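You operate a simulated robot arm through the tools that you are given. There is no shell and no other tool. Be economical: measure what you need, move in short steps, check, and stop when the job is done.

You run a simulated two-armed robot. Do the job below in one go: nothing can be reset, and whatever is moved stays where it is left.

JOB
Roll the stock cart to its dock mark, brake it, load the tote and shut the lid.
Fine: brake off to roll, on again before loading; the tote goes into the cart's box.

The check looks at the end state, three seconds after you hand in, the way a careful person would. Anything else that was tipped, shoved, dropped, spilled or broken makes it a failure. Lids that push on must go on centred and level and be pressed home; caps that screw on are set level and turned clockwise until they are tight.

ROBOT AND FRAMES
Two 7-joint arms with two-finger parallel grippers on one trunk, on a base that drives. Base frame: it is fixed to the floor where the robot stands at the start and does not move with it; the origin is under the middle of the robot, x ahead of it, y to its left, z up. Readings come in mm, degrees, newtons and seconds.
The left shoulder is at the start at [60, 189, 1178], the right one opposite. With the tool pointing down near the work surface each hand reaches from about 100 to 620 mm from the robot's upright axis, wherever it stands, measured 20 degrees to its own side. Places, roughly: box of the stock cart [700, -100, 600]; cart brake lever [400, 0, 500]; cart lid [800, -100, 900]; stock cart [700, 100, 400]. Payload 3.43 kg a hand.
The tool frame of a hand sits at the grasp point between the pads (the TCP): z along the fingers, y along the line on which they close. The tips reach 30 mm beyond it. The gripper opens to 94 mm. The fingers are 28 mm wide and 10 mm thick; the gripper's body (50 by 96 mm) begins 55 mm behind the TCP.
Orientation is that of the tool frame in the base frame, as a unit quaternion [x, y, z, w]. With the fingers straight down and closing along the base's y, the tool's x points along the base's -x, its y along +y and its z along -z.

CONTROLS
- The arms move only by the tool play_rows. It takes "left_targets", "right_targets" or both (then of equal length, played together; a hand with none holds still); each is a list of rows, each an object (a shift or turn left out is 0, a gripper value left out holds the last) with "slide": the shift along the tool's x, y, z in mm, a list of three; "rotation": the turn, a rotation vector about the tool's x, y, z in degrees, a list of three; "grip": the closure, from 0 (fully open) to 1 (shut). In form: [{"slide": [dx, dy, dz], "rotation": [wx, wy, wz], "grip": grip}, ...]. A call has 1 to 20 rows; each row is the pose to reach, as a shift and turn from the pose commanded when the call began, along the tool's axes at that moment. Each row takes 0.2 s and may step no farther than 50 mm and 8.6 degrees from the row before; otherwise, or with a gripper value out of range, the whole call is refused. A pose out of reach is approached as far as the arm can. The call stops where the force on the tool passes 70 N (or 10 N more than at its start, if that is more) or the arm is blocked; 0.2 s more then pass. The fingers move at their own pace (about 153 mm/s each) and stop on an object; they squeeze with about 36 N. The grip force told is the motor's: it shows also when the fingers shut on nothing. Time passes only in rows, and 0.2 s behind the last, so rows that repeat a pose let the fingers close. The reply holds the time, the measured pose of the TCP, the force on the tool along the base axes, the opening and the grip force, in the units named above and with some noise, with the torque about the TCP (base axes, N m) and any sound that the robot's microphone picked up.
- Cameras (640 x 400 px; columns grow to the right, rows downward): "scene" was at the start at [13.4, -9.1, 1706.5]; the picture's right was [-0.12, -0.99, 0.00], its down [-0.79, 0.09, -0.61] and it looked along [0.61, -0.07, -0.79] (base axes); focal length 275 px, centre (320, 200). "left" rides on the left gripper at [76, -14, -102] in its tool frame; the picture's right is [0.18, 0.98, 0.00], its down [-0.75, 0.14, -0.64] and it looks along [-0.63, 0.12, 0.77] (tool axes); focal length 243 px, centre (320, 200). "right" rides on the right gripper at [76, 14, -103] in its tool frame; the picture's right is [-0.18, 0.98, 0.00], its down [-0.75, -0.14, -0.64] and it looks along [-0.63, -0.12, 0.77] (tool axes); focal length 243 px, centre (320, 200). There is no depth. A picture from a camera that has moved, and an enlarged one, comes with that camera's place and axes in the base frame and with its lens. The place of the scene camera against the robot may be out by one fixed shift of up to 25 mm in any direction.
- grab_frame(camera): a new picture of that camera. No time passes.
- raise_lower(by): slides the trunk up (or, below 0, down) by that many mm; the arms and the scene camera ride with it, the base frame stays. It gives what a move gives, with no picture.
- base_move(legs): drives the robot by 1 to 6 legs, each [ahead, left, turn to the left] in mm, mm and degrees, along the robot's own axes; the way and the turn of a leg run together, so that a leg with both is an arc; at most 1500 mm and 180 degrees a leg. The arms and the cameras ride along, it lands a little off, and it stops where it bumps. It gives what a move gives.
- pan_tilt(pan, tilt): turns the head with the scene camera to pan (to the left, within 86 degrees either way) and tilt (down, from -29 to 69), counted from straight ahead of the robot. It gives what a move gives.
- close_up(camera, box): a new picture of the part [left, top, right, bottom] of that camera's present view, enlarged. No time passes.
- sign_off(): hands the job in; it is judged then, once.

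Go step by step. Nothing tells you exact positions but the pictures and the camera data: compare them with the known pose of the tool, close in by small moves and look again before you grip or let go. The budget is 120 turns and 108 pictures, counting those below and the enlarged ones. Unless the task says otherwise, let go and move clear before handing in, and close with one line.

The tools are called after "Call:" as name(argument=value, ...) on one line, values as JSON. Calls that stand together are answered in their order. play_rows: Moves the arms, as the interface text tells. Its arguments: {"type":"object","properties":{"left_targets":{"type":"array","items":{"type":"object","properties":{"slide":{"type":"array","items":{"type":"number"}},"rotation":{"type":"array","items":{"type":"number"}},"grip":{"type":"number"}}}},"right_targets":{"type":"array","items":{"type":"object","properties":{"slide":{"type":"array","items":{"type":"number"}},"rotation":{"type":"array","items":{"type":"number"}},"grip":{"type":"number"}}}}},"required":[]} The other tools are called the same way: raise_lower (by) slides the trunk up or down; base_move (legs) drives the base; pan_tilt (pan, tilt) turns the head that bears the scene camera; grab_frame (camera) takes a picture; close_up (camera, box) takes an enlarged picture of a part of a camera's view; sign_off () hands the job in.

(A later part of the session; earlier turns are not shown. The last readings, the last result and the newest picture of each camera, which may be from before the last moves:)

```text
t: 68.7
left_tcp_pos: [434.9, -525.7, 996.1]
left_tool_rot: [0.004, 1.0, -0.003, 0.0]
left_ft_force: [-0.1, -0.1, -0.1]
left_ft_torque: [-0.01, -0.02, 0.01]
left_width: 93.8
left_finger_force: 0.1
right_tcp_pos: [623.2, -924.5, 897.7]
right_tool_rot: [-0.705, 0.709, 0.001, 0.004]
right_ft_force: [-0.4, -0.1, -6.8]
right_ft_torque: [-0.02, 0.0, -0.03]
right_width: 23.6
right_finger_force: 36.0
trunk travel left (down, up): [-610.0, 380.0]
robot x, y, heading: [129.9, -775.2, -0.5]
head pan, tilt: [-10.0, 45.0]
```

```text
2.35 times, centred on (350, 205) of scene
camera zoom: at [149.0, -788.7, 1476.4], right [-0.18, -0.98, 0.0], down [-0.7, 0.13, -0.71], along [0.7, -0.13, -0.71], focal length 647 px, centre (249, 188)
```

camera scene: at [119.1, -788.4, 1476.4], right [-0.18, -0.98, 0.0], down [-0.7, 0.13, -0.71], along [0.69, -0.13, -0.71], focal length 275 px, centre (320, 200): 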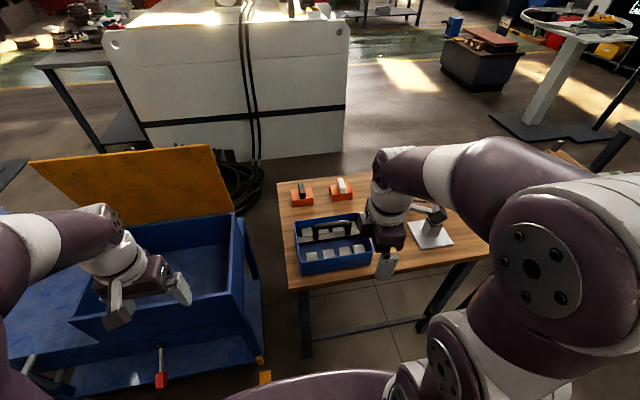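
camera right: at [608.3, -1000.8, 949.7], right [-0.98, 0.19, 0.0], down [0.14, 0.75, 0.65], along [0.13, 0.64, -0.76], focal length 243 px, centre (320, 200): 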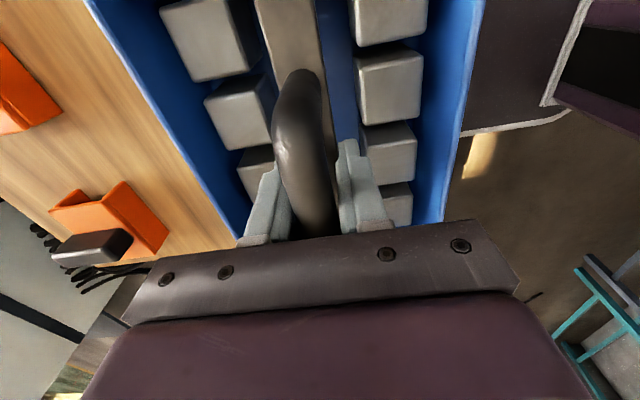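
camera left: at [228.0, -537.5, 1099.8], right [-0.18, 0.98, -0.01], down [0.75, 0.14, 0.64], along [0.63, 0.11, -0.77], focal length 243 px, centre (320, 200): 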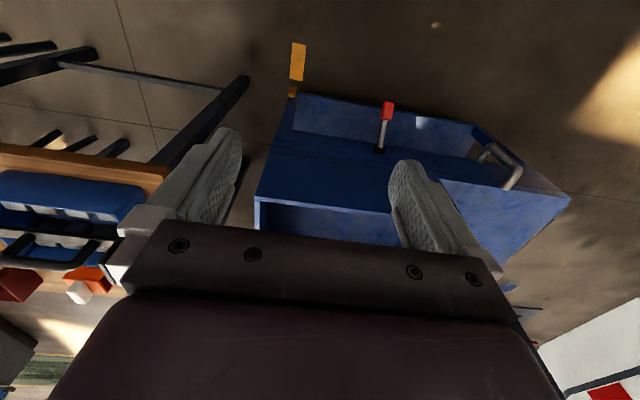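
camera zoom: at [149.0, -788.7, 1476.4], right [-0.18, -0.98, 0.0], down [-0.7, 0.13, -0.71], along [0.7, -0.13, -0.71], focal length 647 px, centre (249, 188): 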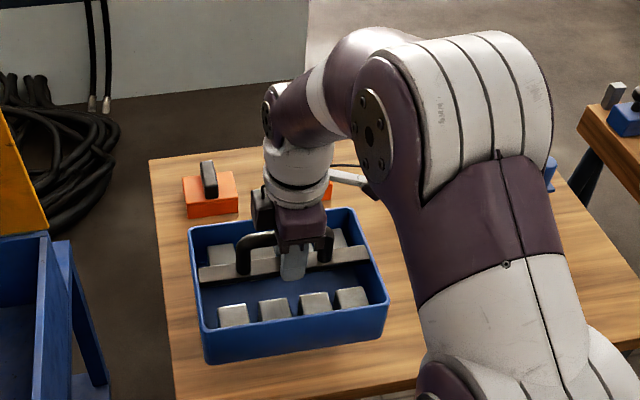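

The tote weighs about 0.7 kg and hangs level. The box spans x≈526–832 and y≈-608 to -194 with its rim at z≈759, so I'll raise, then drive left to bring the tote over the box centre at y≈-401.

Call:
raise_lower(by=130)

Call:
base_move(legs=[[0, 260, 0], [0, 258, 0]])

Call:
grab_frame(camera="scene")

Call:
grab_frame(camera="right")

Call:
grab_frame(camera="left")

```text
t: 70.3
left_tcp_pos: [436.7, -524.8, 1126.3]
left_tool_rot: [0.004, 1.0, -0.002, 0.0]
left_ft_force: [0.4, 0.0, -0.3]
left_ft_torque: [0.0, -0.01, 0.01]
left_width: 94.1
left_finger_force: 0.0
right_tcp_pos: [622.6, -924.1, 1029.1]
right_tool_rot: [-0.705, 0.709, 0.0, 0.005]
right_ft_force: [0.0, -0.2, -6.6]
right_ft_torque: [0.01, -0.02, -0.01]
right_width: 23.5
right_finger_force: 36.7
trunk travel left (down, up): [-740.0, 250.0]
robot x, y, heading: [130.4, -774.8, -0.4]
head pan, tilt: [-10.0, 45.0]
```

```text
t: 73.6
left_tcp_pos: [441.3, -9.0, 1127.1]
left_tool_rot: [0.004, 1.0, -0.002, 0.0]
left_ft_force: [0.8, -0.1, 0.2]
left_ft_torque: [-0.03, -0.01, -0.02]
left_width: 93.9
left_finger_force: 0.1
right_tcp_pos: [628.0, -409.8, 1028.6]
right_tool_rot: [-0.704, 0.71, 0.002, 0.005]
right_ft_force: [-0.5, 1.0, -7.0]
right_ft_torque: [-0.08, 0.0, -0.04]
right_width: 23.7
right_finger_force: 36.2
trunk travel left (down, up): [-740.0, 250.0]
robot x, y, heading: [136.3, -258.3, -0.5]
head pan, tilt: [-10.0, 45.0]
```

```text
42 pictures are left
camera scene: at [154.3, -273.7, 1606.4], right [-0.18, -0.98, 0.0], down [-0.7, 0.13, -0.71], along [0.69, -0.13, -0.71], focal length 275 px, centre (320, 200)
```

scene: 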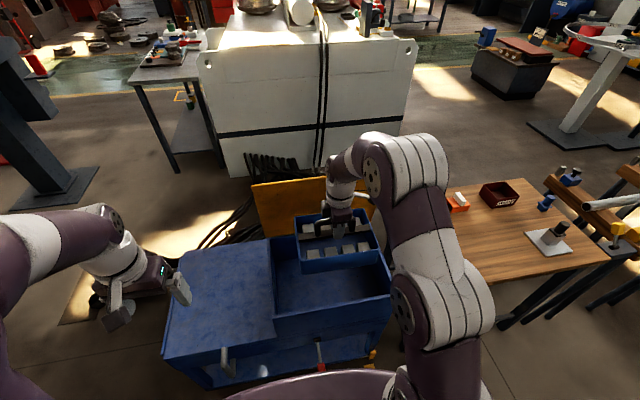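

```text
41 pictures are left
camera right: at [613.0, -486.6, 1130.2], right [-0.98, 0.19, 0.0], down [0.14, 0.75, 0.65], along [0.13, 0.64, -0.76], focal length 243 px, centre (320, 200)
```

right: 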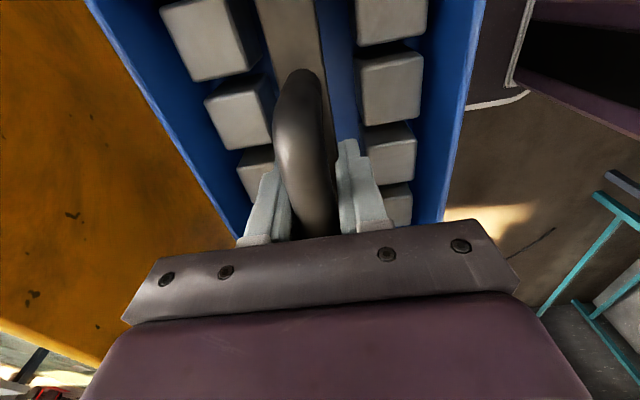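

```text
40 pictures are left
camera left: at [365.0, -23.5, 1229.8], right [-0.17, 0.98, 0.0], down [0.75, 0.14, 0.64], along [0.63, 0.11, -0.77], focal length 243 px, centre (320, 200)
```

left: 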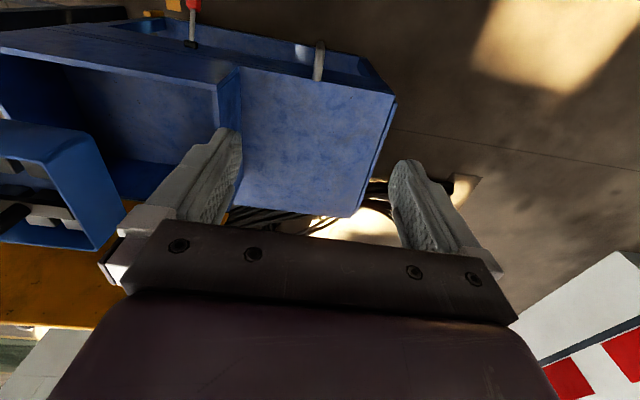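

Call:
close_up(camera="scene", box=[230, 160, 430, 370])

```text
1.90 times, centred on (330, 265) of scene
camera zoom: at [154.3, -273.7, 1606.4], right [-0.18, -0.98, 0.0], down [-0.7, 0.13, -0.71], along [0.69, -0.13, -0.71], focal length 524 px, centre (301, 76)
```

zoom: 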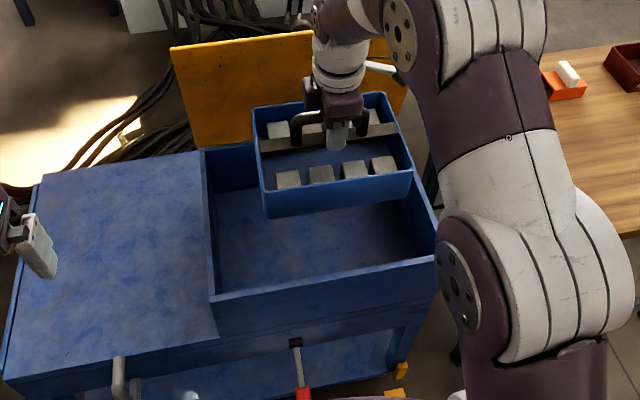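

The tote is over the box. I'll shift it 35 mm deeper, lower partway, and look.

Call:
play_rows(right_targets=[{"slide": [0, -12, 0]}, {"slide": [0, -25, 0]}, {"slide": [0, -35, 0]}, {"slide": [0, -35, 0]}])

Call:
raise_lower(by=-170)

Call:
grab_frame(camera="scene")

Call:
grab_frame(camera="left")

```text
t: 74.6
left_tcp_pos: [441.5, -9.0, 1126.7]
left_tool_rot: [0.004, 1.0, -0.004, -0.001]
left_ft_force: [0.8, -0.1, 0.9]
left_ft_torque: [0.0, -0.02, 0.0]
left_width: 93.8
left_finger_force: 0.1
right_tcp_pos: [663.4, -408.5, 1027.5]
right_tool_rot: [-0.705, 0.71, 0.001, 0.005]
right_ft_force: [-0.9, 0.3, -7.4]
right_ft_torque: [0.0, 0.0, -0.01]
right_width: 23.6
right_finger_force: 36.0
trunk travel left (down, up): [-740.0, 250.0]
robot x, y, heading: [134.8, -260.6, -0.4]
head pan, tilt: [-10.0, 45.0]
```

```text
t: 76.5
left_tcp_pos: [441.0, -8.7, 955.9]
left_tool_rot: [0.004, 1.0, -0.004, 0.0]
left_ft_force: [-0.4, 0.2, 0.5]
left_ft_torque: [0.0, -0.02, 0.0]
left_width: 94.2
left_finger_force: 0.1
right_tcp_pos: [661.6, -408.6, 858.6]
right_tool_rot: [-0.705, 0.709, 0.001, 0.003]
right_ft_force: [0.8, -0.5, -6.3]
right_ft_torque: [0.0, -0.02, 0.0]
right_width: 23.7
right_finger_force: 35.6
trunk travel left (down, up): [-570.0, 420.0]
robot x, y, heading: [134.8, -259.2, -0.4]
head pan, tilt: [-10.0, 45.0]
```

```text
38 pictures are left
camera scene: at [154.1, -273.1, 1436.4], right [-0.18, -0.98, 0.0], down [-0.7, 0.13, -0.71], along [0.69, -0.13, -0.71], focal length 275 px, centre (320, 200)
```

scene: 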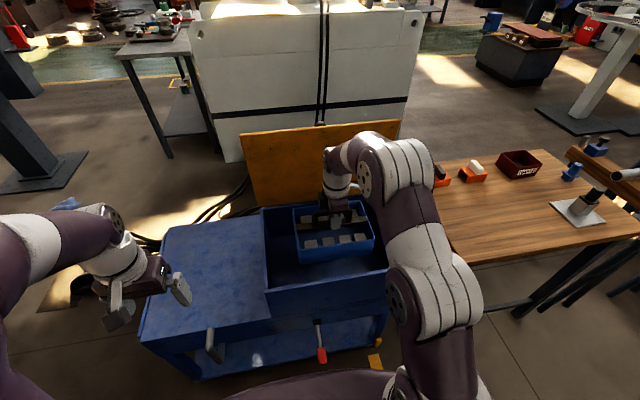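

```text
37 pictures are left
camera left: at [364.8, -23.0, 1059.7], right [-0.17, 0.98, -0.01], down [0.75, 0.14, 0.64], along [0.63, 0.11, -0.77], focal length 243 px, centre (320, 200)
```

left: 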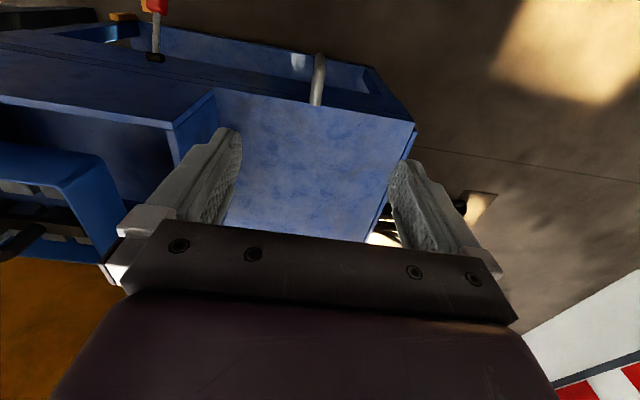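

Call:
raise_lower(by=-80)

Call:
close_up(camera="scene", box=[230, 180, 410, 310])

Call:
grab_frame(camera="right")

```text
t: 77.7
left_tcp_pos: [440.5, -9.4, 877.4]
left_tool_rot: [0.005, 1.0, -0.002, 0.001]
left_ft_force: [0.1, -0.3, 0.0]
left_ft_torque: [-0.01, 0.01, -0.02]
left_width: 93.9
left_finger_force: 0.1
right_tcp_pos: [662.6, -408.8, 777.9]
right_tool_rot: [-0.705, 0.71, 0.001, 0.004]
right_ft_force: [-0.6, 0.0, -7.1]
right_ft_torque: [0.0, 0.01, 0.02]
right_width: 23.5
right_finger_force: 36.2
trunk travel left (down, up): [-490.0, 500.0]
robot x, y, heading: [132.1, -259.6, -0.4]
head pan, tilt: [-10.0, 45.0]
```

```text
3.08 times, centred on (320, 245) of scene
camera zoom: at [153.9, -273.0, 1356.4], right [-0.18, -0.98, 0.0], down [-0.7, 0.13, -0.71], along [0.69, -0.13, -0.71], focal length 846 px, centre (320, 62)
```

zoom: 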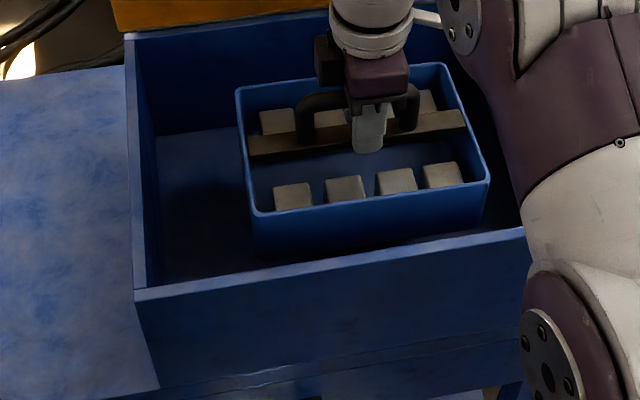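

```text
35 pictures are left
camera right: at [647.8, -485.7, 879.7], right [-0.98, 0.19, 0.0], down [0.14, 0.75, 0.65], along [0.13, 0.64, -0.76], focal length 243 px, centre (320, 200)
```

right: 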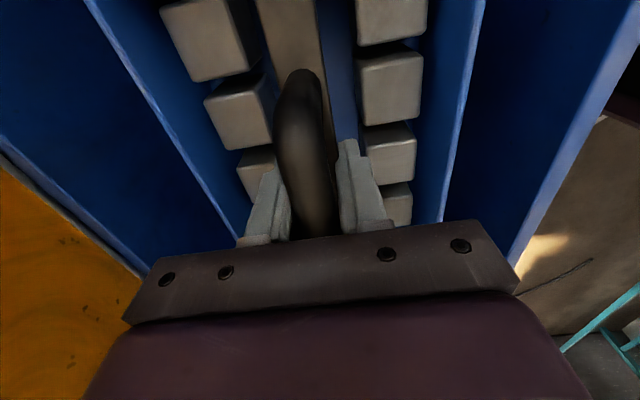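

Call:
play_rows(right_targets=[{"slide": [0, 0, 10]}, {"slide": [0, 0, 20]}, {"slide": [0, 0, 28]}, {"slide": [0, 0, 34]}])

```text
t: 78.7
left_tcp_pos: [440.6, -9.7, 877.3]
left_tool_rot: [0.004, 1.0, -0.002, -0.001]
left_ft_force: [0.4, 0.4, -0.3]
left_ft_torque: [0.03, 0.0, -0.01]
left_width: 94.2
left_finger_force: 0.0
right_tcp_pos: [661.4, -408.2, 744.7]
right_tool_rot: [-0.704, 0.71, 0.001, 0.004]
right_ft_force: [-0.2, 0.4, -6.4]
right_ft_torque: [-0.01, -0.03, 0.03]
right_width: 23.9
right_finger_force: 35.9
trunk travel left (down, up): [-490.0, 500.0]
robot x, y, heading: [136.0, -260.3, -0.6]
head pan, tilt: [-10.0, 45.0]
```

Call:
play_rows(right_targets=[{"slide": [0, 0, 5]}, {"slide": [0, 0, 10]}, {"slide": [0, 0, 15]}, {"slide": [0, 0, 20]}])

Call:
close_up(camera="scene", box=[230, 180, 410, 310])

```text
t: 79.7
left_tcp_pos: [440.7, -10.2, 876.8]
left_tool_rot: [0.004, 1.0, -0.002, 0.0]
left_ft_force: [-1.2, -0.4, -0.3]
left_ft_torque: [0.02, 0.03, 0.0]
left_width: 94.1
left_finger_force: 0.1
right_tcp_pos: [663.7, -407.2, 723.8]
right_tool_rot: [-0.705, 0.709, 0.001, 0.005]
right_ft_force: [-0.3, 0.6, -6.3]
right_ft_torque: [-0.07, 0.02, 0.0]
right_width: 23.9
right_finger_force: 35.9
trunk travel left (down, up): [-490.0, 500.0]
robot x, y, heading: [139.4, -262.6, -0.4]
head pan, tilt: [-10.0, 45.0]
```

```text
3.08 times, centred on (320, 245) of scene
camera zoom: at [154.2, -273.1, 1356.4], right [-0.18, -0.98, 0.0], down [-0.7, 0.13, -0.71], along [0.69, -0.13, -0.71], focal length 846 px, centre (320, 62)
```

zoom: 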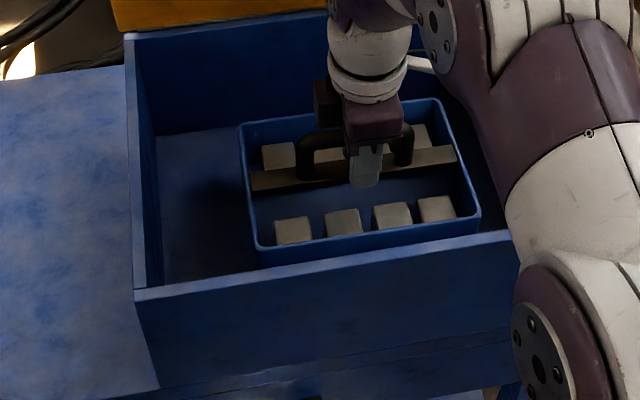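

Call:
play_rows(right_targets=[{"slide": [0, 0, 3]}, {"slide": [0, 0, 6]}, {"slide": [0, 0, 9]}])

Call:
play_rows(right_targets=[{"slide": [0, 0, 2]}, {"slide": [0, 0, 4]}, {"slide": [0, 0, 6]}])

```text
t: 80.5
left_tcp_pos: [440.0, -10.1, 875.4]
left_tool_rot: [0.004, 1.0, -0.002, 0.0]
left_ft_force: [0.3, -0.2, -0.3]
left_ft_torque: [0.0, -0.02, 0.0]
left_width: 94.1
left_finger_force: 0.1
right_tcp_pos: [663.1, -407.8, 714.6]
right_tool_rot: [-0.704, 0.71, 0.001, 0.004]
right_ft_force: [0.4, 0.2, -6.9]
right_ft_torque: [-0.04, -0.01, 0.0]
right_width: 23.6
right_finger_force: 35.6
trunk travel left (down, up): [-490.0, 500.0]
robot x, y, heading: [137.2, -254.9, -0.8]
head pan, tilt: [-10.0, 45.0]
```

```text
t: 81.3
left_tcp_pos: [440.8, -9.4, 876.6]
left_tool_rot: [0.005, 1.0, -0.003, 0.001]
left_ft_force: [-0.6, 0.5, 0.1]
left_ft_torque: [0.0, -0.01, 0.0]
left_width: 94.1
left_finger_force: 0.1
right_tcp_pos: [663.4, -408.6, 707.1]
right_tool_rot: [-0.705, 0.71, 0.001, 0.004]
right_ft_force: [0.2, 0.4, -6.8]
right_ft_torque: [0.01, 0.01, 0.0]
right_width: 23.6
right_finger_force: 35.8
trunk travel left (down, up): [-490.0, 500.0]
robot x, y, heading: [132.4, -258.3, -0.4]
head pan, tilt: [-10.0, 45.0]
```

Call:
play_rows(right_targets=[{"slide": [0, 0, 2]}, {"slide": [0, 0, 4]}, {"slide": [0, 0, 6]}])

Call:
play_rows(right_targets=[{"slide": [0, 0, 2]}, {"slide": [0, 0, 4]}])

Call:
close_up(camera="scene", box=[230, 180, 410, 310])

```text
t: 82.1
left_tcp_pos: [441.6, -10.7, 876.4]
left_tool_rot: [0.004, 1.0, -0.002, 0.0]
left_ft_force: [0.3, -0.7, -1.0]
left_ft_torque: [0.0, 0.02, 0.01]
left_width: 94.0
left_finger_force: 0.1
right_tcp_pos: [662.5, -407.4, 702.8]
right_tool_rot: [-0.705, 0.709, 0.001, 0.004]
right_ft_force: [1.2, 0.2, -7.3]
right_ft_torque: [-0.05, 0.02, 0.01]
right_width: 23.8
right_finger_force: 35.9
trunk travel left (down, up): [-490.0, 500.0]
robot x, y, heading: [133.4, -261.2, -0.4]
head pan, tilt: [-10.0, 45.0]
```

```text
t: 82.7
left_tcp_pos: [440.3, -9.4, 876.3]
left_tool_rot: [0.004, 1.0, -0.003, -0.001]
left_ft_force: [-0.8, 0.5, 0.5]
left_ft_torque: [0.02, 0.0, -0.02]
left_width: 94.0
left_finger_force: 0.1
right_tcp_pos: [663.8, -408.2, 698.4]
right_tool_rot: [-0.705, 0.709, 0.0, 0.004]
right_ft_force: [0.7, 0.7, -6.4]
right_ft_torque: [-0.05, -0.02, 0.02]
right_width: 23.9
right_finger_force: 35.8
trunk travel left (down, up): [-490.0, 500.0]
robot x, y, heading: [136.1, -258.4, -0.5]
head pan, tilt: [-10.0, 45.0]
```

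```text
3.08 times, centred on (320, 245) of scene
camera zoom: at [154.2, -273.0, 1356.4], right [-0.18, -0.98, 0.0], down [-0.7, 0.13, -0.71], along [0.69, -0.13, -0.71], focal length 846 px, centre (320, 62)
```

zoom: 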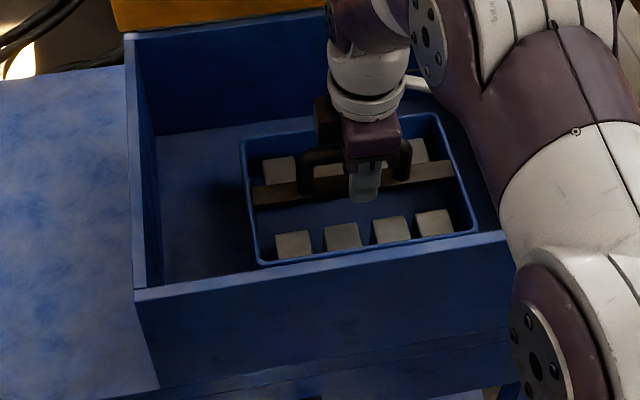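

Call:
play_rows(right_targets=[{"slide": [0, 0, 3]}, {"slide": [0, 0, 6]}, {"slide": [0, 0, 9]}])

Call:
play_rows(right_targets=[{"slide": [0, 0, 3]}, {"slide": [0, 0, 6]}, {"slide": [0, 0, 9]}])

Call:
close_up(camera="scene", box=[230, 180, 410, 310])

```text
t: 83.5
left_tcp_pos: [438.7, -9.7, 877.1]
left_tool_rot: [0.005, 1.0, -0.002, 0.001]
left_ft_force: [-0.4, -0.3, 0.7]
left_ft_torque: [0.01, 0.01, 0.01]
left_width: 94.0
left_finger_force: 0.0
right_tcp_pos: [663.5, -407.6, 693.7]
right_tool_rot: [-0.705, 0.709, -0.003, 0.008]
right_ft_force: [3.7, 0.2, 28.1]
right_ft_torque: [0.05, 0.98, -0.02]
right_width: 23.9
right_finger_force: 36.4
trunk travel left (down, up): [-490.0, 500.0]
robot x, y, heading: [133.9, -253.4, -0.3]
head pan, tilt: [-10.0, 45.0]
```

```text
t: 84.3
left_tcp_pos: [439.0, -10.3, 877.3]
left_tool_rot: [0.005, 1.0, -0.003, 0.001]
left_ft_force: [-0.5, 0.1, -0.4]
left_ft_torque: [-0.03, 0.01, -0.03]
left_width: 94.0
left_finger_force: 0.0
right_tcp_pos: [662.0, -407.7, 684.8]
right_tool_rot: [-0.705, 0.71, -0.001, 0.006]
right_ft_force: [7.3, 0.5, 26.8]
right_ft_torque: [0.05, 0.01, -0.01]
right_width: 23.6
right_finger_force: 35.4
trunk travel left (down, up): [-490.0, 500.0]
robot x, y, heading: [135.8, -257.7, -0.5]
head pan, tilt: [-10.0, 45.0]
```

```text
3.08 times, centred on (320, 245) of scene
camera zoom: at [151.1, -271.9, 1356.5], right [-0.18, -0.98, 0.0], down [-0.69, 0.13, -0.71], along [0.7, -0.13, -0.71], focal length 846 px, centre (320, 62)
```

zoom: 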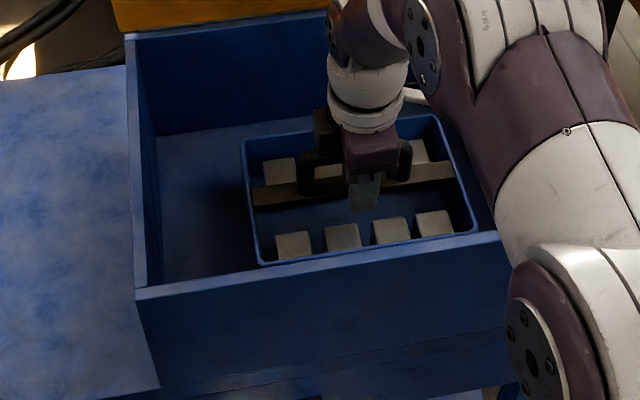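

The tote is on the box floor. I'll open a little and lift the hand out.

Call:
play_rows(right_targets=[{"slide": [0, 0, -6]}, {"slide": [0, 0, -10], "grip": 0.5}, {"slide": [0, 0, -10], "grip": 0.45}, {"slide": [0, 0, -10], "grip": 0.45}, {"slide": [0, 0, -40]}, {"slide": [0, 0, -80]}, {"slide": [0, 0, -120]}, {"slide": [0, 0, -165]}, {"slide": [0, 0, -210]}])

Call:
grab_frame(camera="scene")

Call:
grab_frame(camera="right")

```text
t: 86.3
left_tcp_pos: [440.9, -8.9, 876.1]
left_tool_rot: [0.004, 1.0, -0.002, 0.0]
left_ft_force: [-0.5, -0.4, 0.6]
left_ft_torque: [-0.01, 0.02, -0.02]
left_width: 94.2
left_finger_force: 0.0
right_tcp_pos: [640.5, -411.1, 835.3]
right_tool_rot: [-0.704, 0.71, 0.001, 0.004]
right_ft_force: [0.3, 0.8, -0.1]
right_ft_torque: [-0.02, 0.02, 0.0]
right_width: 51.8
right_finger_force: 0.1
right hand out of reach, approached as far as the arm can: row 8, 9
trunk travel left (down, up): [-490.0, 500.0]
robot x, y, heading: [133.4, -259.7, -0.3]
head pan, tilt: [-10.0, 45.0]
```

```text
31 pictures are left
camera scene: at [154.6, -272.9, 1356.3], right [-0.18, -0.98, 0.0], down [-0.7, 0.13, -0.71], along [0.69, -0.13, -0.71], focal length 275 px, centre (320, 200)
```

scene: 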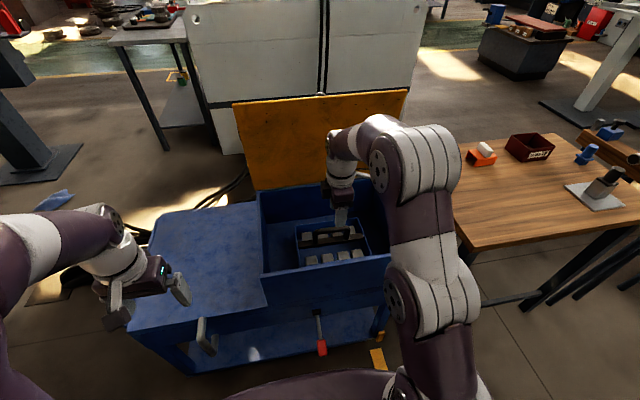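

```text
30 pictures are left
camera right: at [625.8, -488.2, 935.7], right [-0.98, 0.19, 0.0], down [0.14, 0.75, 0.65], along [0.13, 0.64, -0.76], focal length 243 px, centre (320, 200)
```

right: 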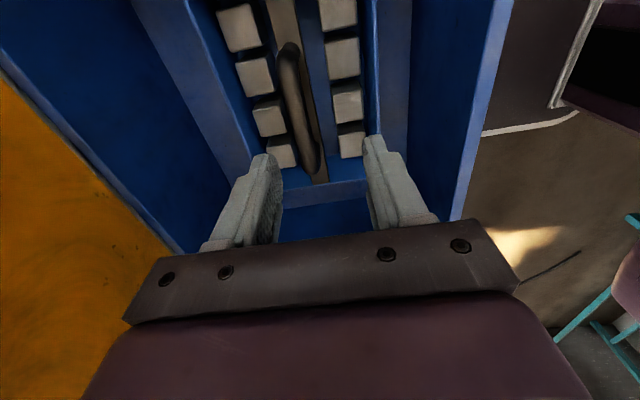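

The tote sits level in the box. Next comes the lid, hinged at the back (x≈825, z≈760) with its top near z≈1065; I'll raise the trunk and measure it.

Call:
raise_lower(by=320)

Call:
grab_frame(camera="scene")

Call:
grab_frame(camera="left")

Call:
grab_frame(camera="right")

```text
t: 89.4
left_tcp_pos: [441.2, -9.3, 1196.2]
left_tool_rot: [0.004, 1.0, -0.003, 0.0]
left_ft_force: [-0.9, -0.8, -0.7]
left_ft_torque: [0.03, 0.03, 0.05]
left_width: 94.1
left_finger_force: 0.2
right_tcp_pos: [640.5, -411.3, 1154.7]
right_tool_rot: [-0.704, 0.71, 0.001, 0.004]
right_ft_force: [-0.4, 0.8, 0.1]
right_ft_torque: [0.03, 0.0, 0.0]
right_width: 51.8
right_finger_force: 0.1
trunk travel left (down, up): [-810.0, 180.0]
robot x, y, heading: [133.2, -261.9, -0.6]
head pan, tilt: [-10.0, 45.0]
```

```text
29 pictures are left
camera scene: at [153.4, -272.8, 1676.4], right [-0.18, -0.98, 0.0], down [-0.7, 0.13, -0.71], along [0.7, -0.13, -0.71], focal length 275 px, centre (320, 200)
```

scene: 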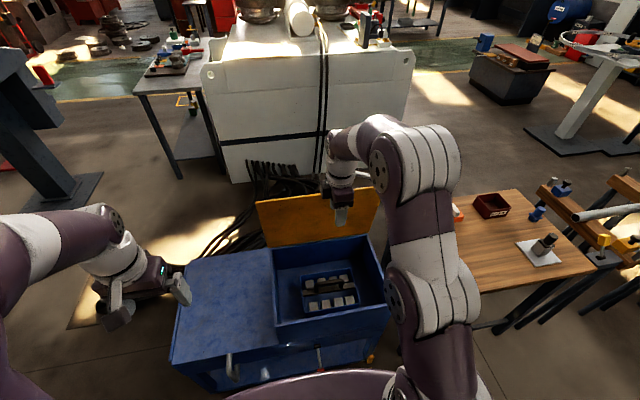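

```text
28 pictures are left
camera left: at [364.4, -22.8, 1299.7], right [-0.17, 0.98, -0.01], down [0.75, 0.14, 0.64], along [0.63, 0.11, -0.77], focal length 243 px, centre (320, 200)
```

left: 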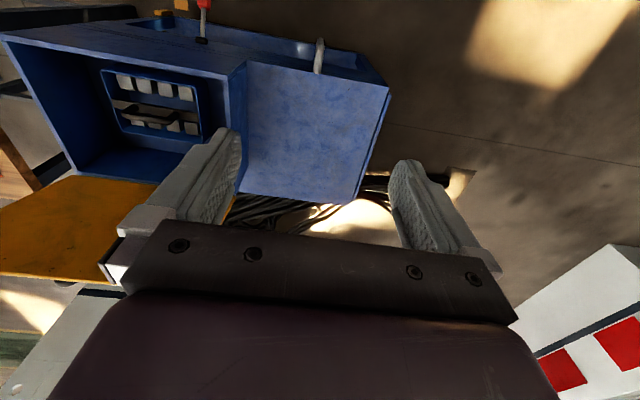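

```text
27 pictures are left
camera right: at [625.3, -488.1, 1256.3], right [-0.98, 0.19, 0.0], down [0.14, 0.75, 0.65], along [0.13, 0.64, -0.76], focal length 243 px, centre (320, 200)
```

right: 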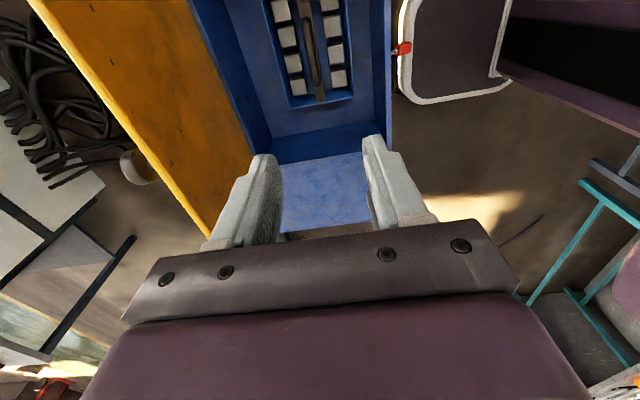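

The lid's top edge is at x≈792, z≈1072 and the hinge at x≈827, z≈759. I'll drive ahead 100 mm, open the right fingers and bring them above the lid edge.

Call:
base_move(legs=[[100, 0, 0]])

Call:
play_rows(right_targets=[{"slide": [0, 0, 0], "grip": 0}, {"slide": [0, -25, 0], "grip": 0}, {"slide": [0, -50, 0], "grip": 0}])

Call:
grab_frame(camera="right")

Call:
grab_frame(camera="scene")

```text
t: 90.6
left_tcp_pos: [538.9, -10.3, 1196.3]
left_tool_rot: [0.004, 1.0, -0.003, 0.001]
left_ft_force: [0.8, -0.2, 0.0]
left_ft_torque: [0.01, -0.02, 0.01]
left_width: 94.1
left_finger_force: 0.0
right_tcp_pos: [739.1, -411.4, 1155.8]
right_tool_rot: [-0.705, 0.709, 0.0, 0.005]
right_ft_force: [-0.3, 0.5, 0.5]
right_ft_torque: [-0.01, -0.01, 0.02]
right_width: 51.9
right_finger_force: 0.0
trunk travel left (down, up): [-810.0, 180.0]
robot x, y, heading: [233.5, -259.4, -0.4]
head pan, tilt: [-10.0, 45.0]
```

```text
t: 91.4
left_tcp_pos: [540.4, -10.3, 1196.7]
left_tool_rot: [0.006, 1.0, -0.003, 0.0]
left_ft_force: [0.1, 0.1, -0.1]
left_ft_torque: [-0.01, 0.0, 0.05]
left_width: 94.0
left_finger_force: 0.0
right_tcp_pos: [761.5, -414.0, 1137.2]
right_tool_rot: [-0.705, 0.709, 0.0, 0.006]
right_ft_force: [0.1, -0.2, -0.6]
right_ft_torque: [-0.01, 0.02, -0.05]
right_width: 93.9
right_finger_force: 0.0
right hand out of reach, approached as far as the arm can: row 2, 3
trunk travel left (down, up): [-810.0, 180.0]
robot x, y, heading: [233.6, -259.3, -0.5]
head pan, tilt: [-10.0, 45.0]
```

```text
26 pictures are left
camera right: at [745.2, -491.0, 1238.4], right [-0.98, 0.19, 0.0], down [0.14, 0.75, 0.65], along [0.13, 0.64, -0.76], focal length 243 px, centre (320, 200)
```

right: 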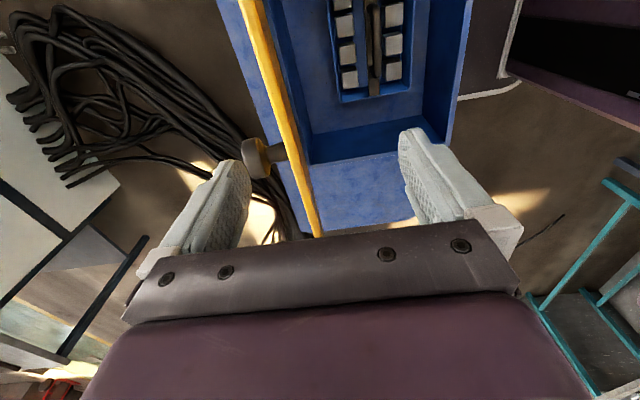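

```text
25 pictures are left
camera scene: at [253.7, -273.8, 1676.4], right [-0.18, -0.98, 0.0], down [-0.7, 0.13, -0.71], along [0.69, -0.13, -0.71], focal length 275 px, centre (320, 200)
```

scene: 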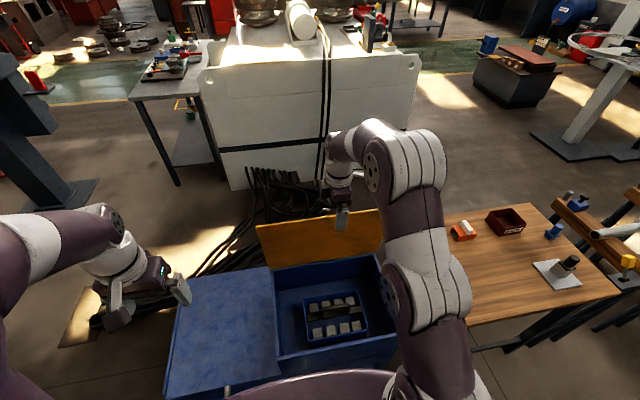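

Call:
base_move(legs=[[28, 0, 0]])

Call:
grab_frame(camera="right")

Call:
close_up(camera="scene", box=[230, 150, 430, 290])

```text
t: 92.2
left_tcp_pos: [561.4, -10.1, 1199.1]
left_tool_rot: [0.004, 1.0, -0.002, 0.004]
left_ft_force: [-0.7, 0.7, -0.2]
left_ft_torque: [0.02, -0.06, -0.01]
left_width: 94.1
left_finger_force: 0.2
right_tcp_pos: [781.4, -414.0, 1140.7]
right_tool_rot: [-0.705, 0.709, -0.001, 0.007]
right_ft_force: [-0.1, 0.0, -0.5]
right_ft_torque: [-0.01, -0.06, -0.04]
right_width: 93.9
right_finger_force: 0.0
trunk travel left (down, up): [-810.0, 180.0]
robot x, y, heading: [265.3, -258.9, -0.5]
head pan, tilt: [-10.0, 45.0]
```

```text
24 pictures are left
camera right: at [766.2, -491.0, 1241.6], right [-0.98, 0.19, -0.01], down [0.14, 0.75, 0.65], along [0.13, 0.64, -0.76], focal length 243 px, centre (320, 200)
```

right: 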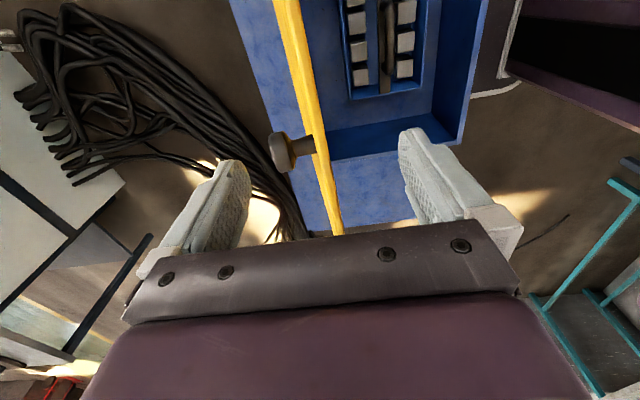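

```text
2.86 times, centred on (330, 220) of scene
camera zoom: at [272.4, -273.7, 1676.6], right [-0.18, -0.98, 0.0], down [-0.69, 0.13, -0.71], along [0.7, -0.13, -0.7], focal length 786 px, centre (291, 143)
```

zoom: 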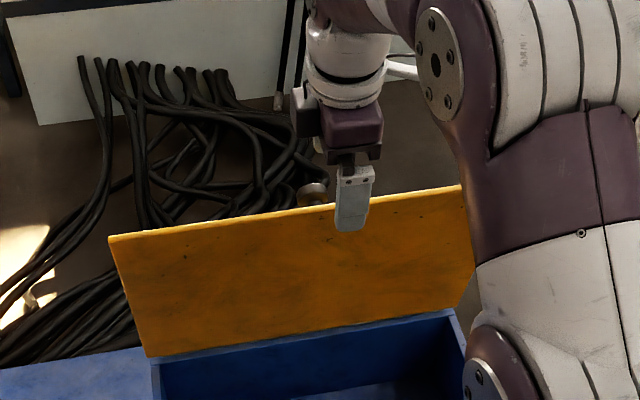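

That last drive moved less than commanded and the readings shifted slightly, so the base may have touched the cart. I'll back off and check the pointer.

Call:
base_move(legs=[[-20, 0, 0]])

Call:
pan_tilt(pan=-20, tilt=65)

Call:
grab_frame(camera="scene")

```text
t: 93.0
left_tcp_pos: [552.9, -10.8, 1195.2]
left_tool_rot: [0.006, 1.0, -0.002, -0.001]
left_ft_force: [0.6, 0.4, 0.5]
left_ft_torque: [-0.01, 0.06, 0.02]
left_width: 93.9
left_finger_force: 0.0
right_tcp_pos: [771.9, -413.5, 1133.4]
right_tool_rot: [-0.705, 0.709, 0.002, 0.003]
right_ft_force: [0.0, -0.6, 0.3]
right_ft_torque: [-0.01, 0.02, 0.01]
right_width: 94.1
right_finger_force: 0.0
trunk travel left (down, up): [-810.0, 180.0]
robot x, y, heading: [234.9, -259.5, -0.4]
head pan, tilt: [-10.0, 45.0]
```

```text
t: 93.8
left_tcp_pos: [545.5, -10.1, 1195.9]
left_tool_rot: [0.005, 1.0, -0.002, 0.0]
left_ft_force: [-0.4, -0.2, 0.8]
left_ft_torque: [-0.04, -0.02, -0.04]
left_width: 94.0
left_finger_force: 0.1
right_tcp_pos: [765.9, -413.8, 1137.0]
right_tool_rot: [-0.704, 0.71, -0.001, 0.005]
right_ft_force: [-0.3, -0.7, 0.9]
right_ft_torque: [-0.02, -0.01, -0.01]
right_width: 93.9
right_finger_force: 0.0
trunk travel left (down, up): [-810.0, 180.0]
robot x, y, heading: [239.3, -258.8, -0.6]
head pan, tilt: [-20.0, 65.0]
```

```text
22 pictures are left
camera scene: at [235.4, -280.1, 1651.4], right [-0.35, -0.94, 0.0], down [-0.85, 0.32, -0.42], along [0.4, -0.15, -0.91], focal length 275 px, centre (320, 200)
```

scene: 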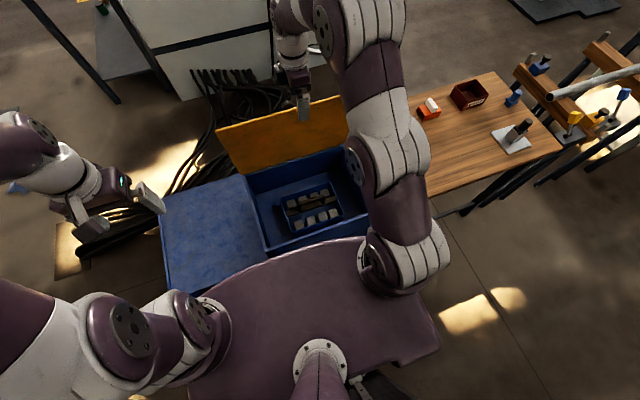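

It looks like drive lag, not a bump. A knob sits behind the lid at y≈-398, so I'll straddle the lid's top edge at y≈-450 to stay clear of it.

Call:
play_rows(right_targets=[{"slide": [18, 0, 0]}, {"slide": [36, 0, 0]}, {"slide": [36, 0, 0]}])

Call:
raise_lower(by=-60)

Call:
grab_frame(camera="right")

Call:
close_up(camera="scene", box=[200, 20, 400, 180])

```text
t: 94.6
left_tcp_pos: [548.2, -9.7, 1195.8]
left_tool_rot: [0.004, 1.0, -0.002, 0.002]
left_ft_force: [0.4, 0.1, 0.3]
left_ft_torque: [0.02, -0.01, 0.04]
left_width: 94.0
left_finger_force: 0.1
right_tcp_pos: [766.0, -450.1, 1136.7]
right_tool_rot: [-0.705, 0.709, 0.0, 0.005]
right_ft_force: [-1.1, 0.5, 0.2]
right_ft_torque: [-0.03, 0.02, -0.02]
right_width: 93.9
right_finger_force: 0.0
trunk travel left (down, up): [-810.0, 180.0]
robot x, y, heading: [244.1, -256.6, -0.4]
head pan, tilt: [-20.0, 65.0]
```

```text
t: 95.6
left_tcp_pos: [546.9, -10.5, 1137.0]
left_tool_rot: [0.006, 1.0, -0.003, 0.0]
left_ft_force: [0.0, -0.2, -0.2]
left_ft_torque: [0.0, -0.03, -0.01]
left_width: 94.0
left_finger_force: 0.0
right_tcp_pos: [765.3, -449.9, 1076.7]
right_tool_rot: [-0.704, 0.71, 0.0, 0.005]
right_ft_force: [-0.5, 0.0, 0.1]
right_ft_torque: [0.04, 0.0, -0.02]
right_width: 93.9
right_finger_force: 0.0
trunk travel left (down, up): [-750.0, 240.0]
robot x, y, heading: [242.5, -258.0, -0.3]
head pan, tilt: [-20.0, 65.0]
```

```text
21 pictures are left
camera right: at [750.6, -527.2, 1178.6], right [-0.98, 0.19, -0.01], down [0.14, 0.75, 0.65], along [0.13, 0.64, -0.76], focal length 243 px, centre (320, 200)
```

right: 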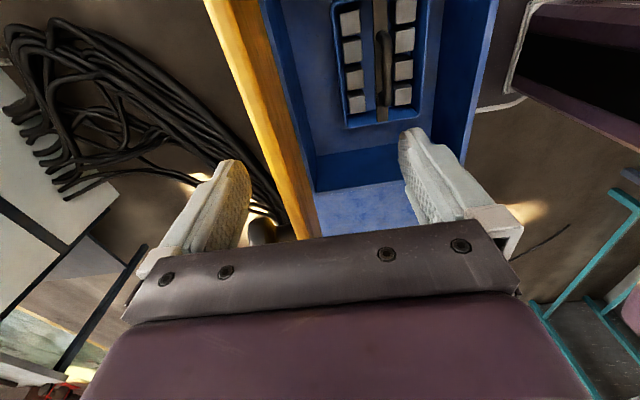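

```text
2.50 times, centred on (300, 100) of scene
camera zoom: at [237.2, -280.1, 1591.4], right [-0.35, -0.94, 0.0], down [-0.85, 0.32, -0.42], along [0.4, -0.15, -0.91], focal length 688 px, centre (370, 450)
```

zoom: 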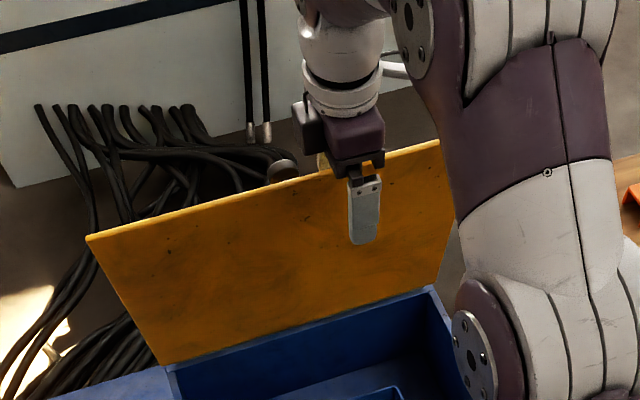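

The fingers straddle the lid. I'll lower another 40 mm and draw the lid forward by backing the base.

Call:
raise_lower(by=-40)

Call:
base_move(legs=[[-90, 0, 0]])

Call:
grab_frame(camera="right")

Call:
grab_frame(camera="scene")

```text
t: 96.5
left_tcp_pos: [548.0, -10.0, 1096.3]
left_tool_rot: [0.006, 1.0, -0.003, 0.0]
left_ft_force: [-0.1, 0.2, 0.6]
left_ft_torque: [0.02, 0.02, -0.01]
left_width: 94.2
left_finger_force: 0.1
right_tcp_pos: [766.8, -449.3, 1037.5]
right_tool_rot: [-0.704, 0.71, 0.0, 0.005]
right_ft_force: [-0.1, 0.2, -0.6]
right_ft_torque: [0.01, 0.0, 0.01]
right_width: 94.0
right_finger_force: 0.1
trunk travel left (down, up): [-710.0, 280.0]
robot x, y, heading: [239.6, -259.7, -0.5]
head pan, tilt: [-20.0, 65.0]
```

```text
t: 97.6
left_tcp_pos: [456.2, -9.9, 1096.0]
left_tool_rot: [0.005, 1.0, -0.003, 0.001]
left_ft_force: [-0.3, 0.1, 0.5]
left_ft_torque: [-0.03, -0.01, 0.02]
left_width: 94.0
left_finger_force: 0.1
right_tcp_pos: [674.2, -450.9, 1038.1]
right_tool_rot: [-0.704, 0.71, 0.0, 0.004]
right_ft_force: [0.2, 0.0, -0.8]
right_ft_torque: [0.03, -0.03, -0.01]
right_width: 94.3
right_finger_force: 0.1
trunk travel left (down, up): [-710.0, 280.0]
robot x, y, heading: [149.8, -257.8, -1.1]
head pan, tilt: [-20.0, 65.0]
```

```text
19 pictures are left
camera right: at [659.2, -526.9, 1138.7], right [-0.98, 0.19, -0.01], down [0.14, 0.75, 0.65], along [0.13, 0.64, -0.76], focal length 243 px, centre (320, 200)
```

right: 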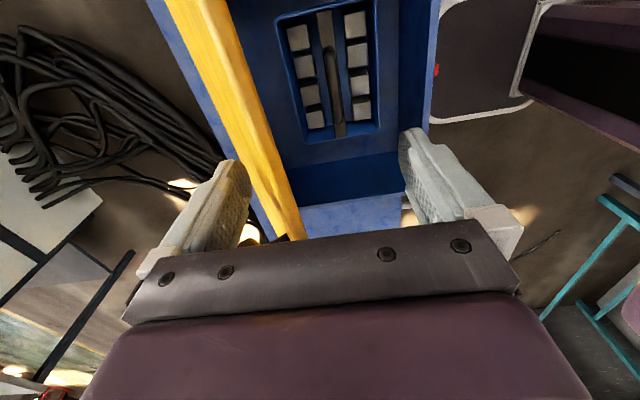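

```text
18 pictures are left
camera scene: at [145.9, -279.3, 1551.4], right [-0.35, -0.94, 0.0], down [-0.85, 0.32, -0.42], along [0.4, -0.15, -0.91], focal length 275 px, centre (320, 200)
```

scene: 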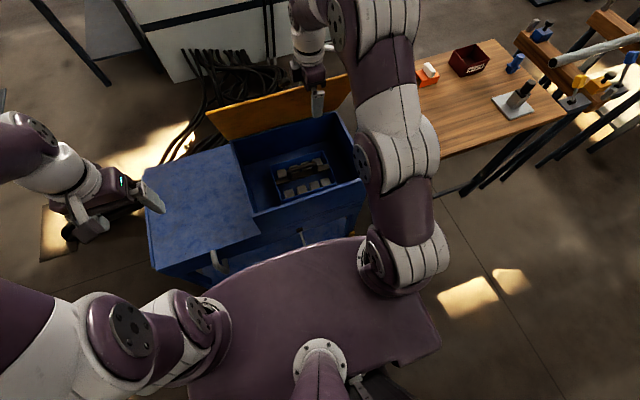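

The lid follows the finger and holds by friction. Next I'll tilt the hand with the lid and narrow the fingers on it.

Call:
play_rows(right_targets=[{"slide": [0, 0, 13], "rotation": [8, 0, 0]}, {"slide": [0, 0, 26], "rotation": [16, 0, 0]}, {"slide": [0, 0, 38], "rotation": [24, 0, 0]}, {"slide": [0, 0, 38], "rotation": [24, 0, 0], "grip": 0.3}, {"slide": [0, -3, 38], "rotation": [27, 0, 0], "grip": 0.5}, {"slide": [0, -3, 38], "rotation": [28, 0, 0], "grip": 0.52}])

Call:
grab_frame(camera="right")

Call:
close_up(camera="scene", box=[180, 40, 400, 230])

```text
t: 99.0
left_tcp_pos: [456.9, -10.9, 1097.1]
left_tool_rot: [0.006, 1.0, -0.002, 0.001]
left_ft_force: [0.8, -1.2, -0.1]
left_ft_torque: [-0.01, -0.01, 0.02]
left_width: 94.1
left_finger_force: 0.0
right_tcp_pos: [677.9, -450.8, 999.0]
right_tool_rot: [-0.682, 0.689, -0.172, 0.175]
right_ft_force: [-0.2, -0.3, 0.2]
right_ft_torque: [0.01, 0.01, 0.0]
right_width: 45.1
right_finger_force: 0.1
trunk travel left (down, up): [-710.0, 280.0]
robot x, y, heading: [150.6, -257.6, -0.3]
head pan, tilt: [-20.0, 65.0]
```

```text
17 pictures are left
camera right: at [616.6, -526.5, 1081.5], right [-0.86, 0.19, -0.47], down [-0.18, 0.75, 0.64], along [0.47, 0.63, -0.61], focal length 243 px, centre (320, 200)
```

right: 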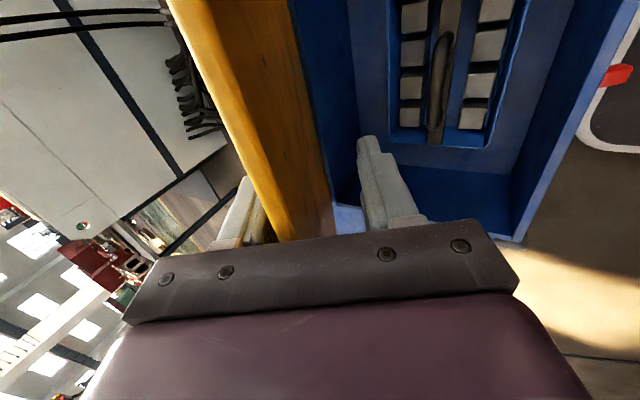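

```text
2.11 times, centred on (290, 135) of scene
camera zoom: at [146.8, -279.3, 1551.4], right [-0.35, -0.94, 0.0], down [-0.85, 0.32, -0.42], along [0.4, -0.15, -0.91], focal length 579 px, centre (383, 337)
```

zoom: 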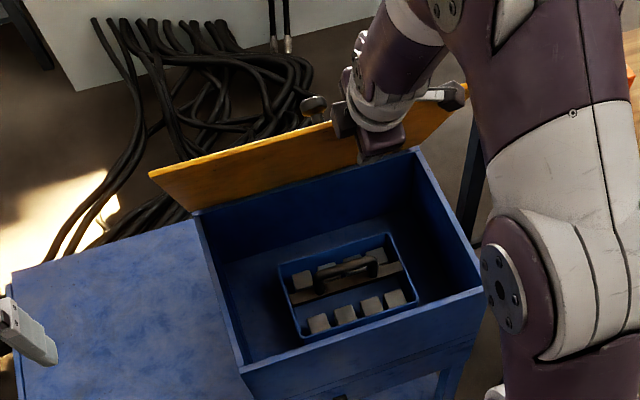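

The lid is well held between the fingers. I'll swing it down along its arc to about 60° while tilting the hand.

Call:
play_rows(right_targets=[{"slide": [0, 11, 1.5], "rotation": [3.5, 0, 0]}, {"slide": [0, 22.5, 3.9], "rotation": [7, 0, 0]}, {"slide": [0, 35, 7], "rotation": [9.5, 0, 0]}, {"slide": [0, 47.1, 10.6], "rotation": [12, 0, 0]}, {"slide": [0, 59, 14.5], "rotation": [14.5, 0, 0]}, {"slide": [0, 71.1, 18.8], "rotation": [17, 0, 0]}, {"slide": [0, 83, 23.8], "rotation": [19.5, 0, 0]}, {"slide": [0, 94.6, 29], "rotation": [22, 0, 0]}])

Call:
grab_frame(camera="right")

```text
t: 100.8
left_tcp_pos: [456.9, -9.3, 1096.1]
left_tool_rot: [0.005, 1.0, -0.003, 0.001]
left_ft_force: [-1.4, -0.9, -0.2]
left_ft_torque: [0.0, -0.03, -0.02]
left_width: 94.0
left_finger_force: 0.0
right_tcp_pos: [608.1, -447.9, 928.5]
right_tool_rot: [-0.636, 0.643, -0.3, 0.303]
right_ft_force: [0.6, 0.5, -0.7]
right_ft_torque: [0.0, 0.01, -0.02]
right_width: 45.2
right_finger_force: 0.1
trunk travel left (down, up): [-710.0, 280.0]
robot x, y, heading: [151.9, -260.8, -0.4]
head pan, tilt: [-20.0, 65.0]
```

```text
15 pictures are left
camera right: at [520.5, -524.2, 981.9], right [-0.63, 0.19, -0.76], down [-0.4, 0.75, 0.52], along [0.67, 0.63, -0.39], focal length 243 px, centre (320, 200)
```

right: 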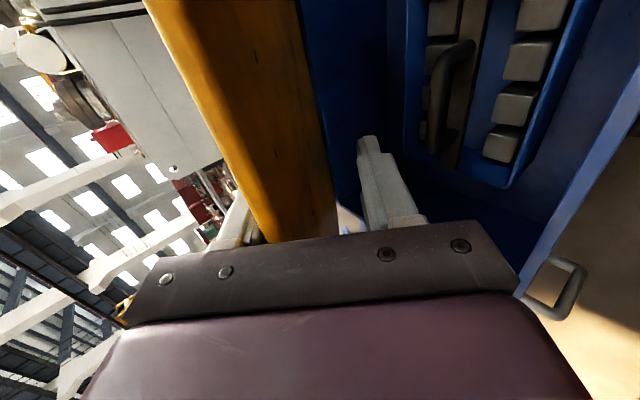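

Call:
play_rows(right_targets=[{"slide": [0, 16, 2], "rotation": [3, 0, 0]}, {"slide": [0, 33, 4.5], "rotation": [6, 0, 0]}, {"slide": [0, 49.6, 7.7], "rotation": [9, 0, 0]}, {"slide": [0, 62, 11], "rotation": [11, 0, 0]}, {"slide": [0, 74, 15.2], "rotation": [13, 0, 0]}, {"slide": [0, 86, 19.5], "rotation": [15, 0, 0]}, {"slide": [0, 97.6, 24.5], "rotation": [16, 0, 0]}, {"slide": [0, 109, 30], "rotation": [17, 0, 0]}, {"slide": [0, 120.7, 36], "rotation": [18, 0, 0]}])

Call:
grab_frame(camera="right")

Call:
grab_frame(camera="scene")

```text
t: 102.8
left_tcp_pos: [457.2, -10.8, 1095.5]
left_tool_rot: [0.005, 1.0, -0.003, 0.001]
left_ft_force: [-0.1, 0.5, 0.6]
left_ft_torque: [0.01, -0.03, 0.03]
left_width: 94.2
left_finger_force: 0.0
right_tcp_pos: [560.3, -448.2, 813.8]
right_tool_rot: [-0.581, 0.589, -0.398, 0.397]
right_ft_force: [0.6, -0.1, 0.6]
right_ft_torque: [-0.02, 0.0, -0.01]
right_width: 45.4
right_finger_force: 0.1
trunk travel left (down, up): [-710.0, 280.0]
robot x, y, heading: [150.9, -257.2, -0.7]
head pan, tilt: [-20.0, 65.0]
```

```text
14 pictures are left
camera right: at [459.1, -523.1, 837.4], right [-0.36, 0.19, -0.91], down [-0.54, 0.76, 0.37], along [0.76, 0.63, -0.17], focal length 243 px, centre (320, 200)
```

right: 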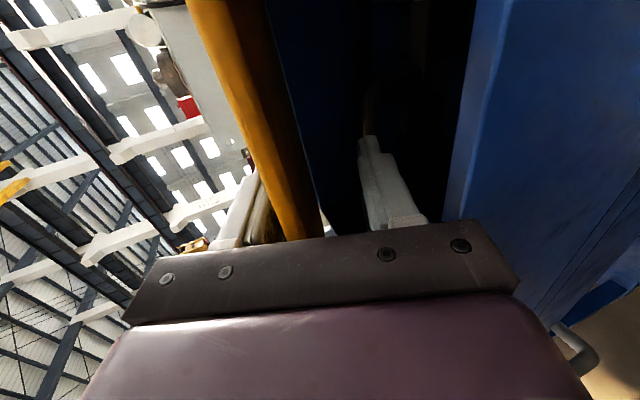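

```text
13 pictures are left
camera scene: at [146.8, -279.4, 1551.4], right [-0.35, -0.94, 0.0], down [-0.85, 0.32, -0.42], along [0.4, -0.15, -0.91], focal length 275 px, centre (320, 200)
```

scene: 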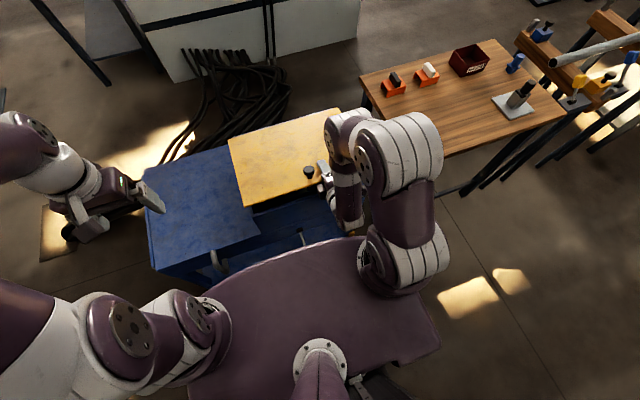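

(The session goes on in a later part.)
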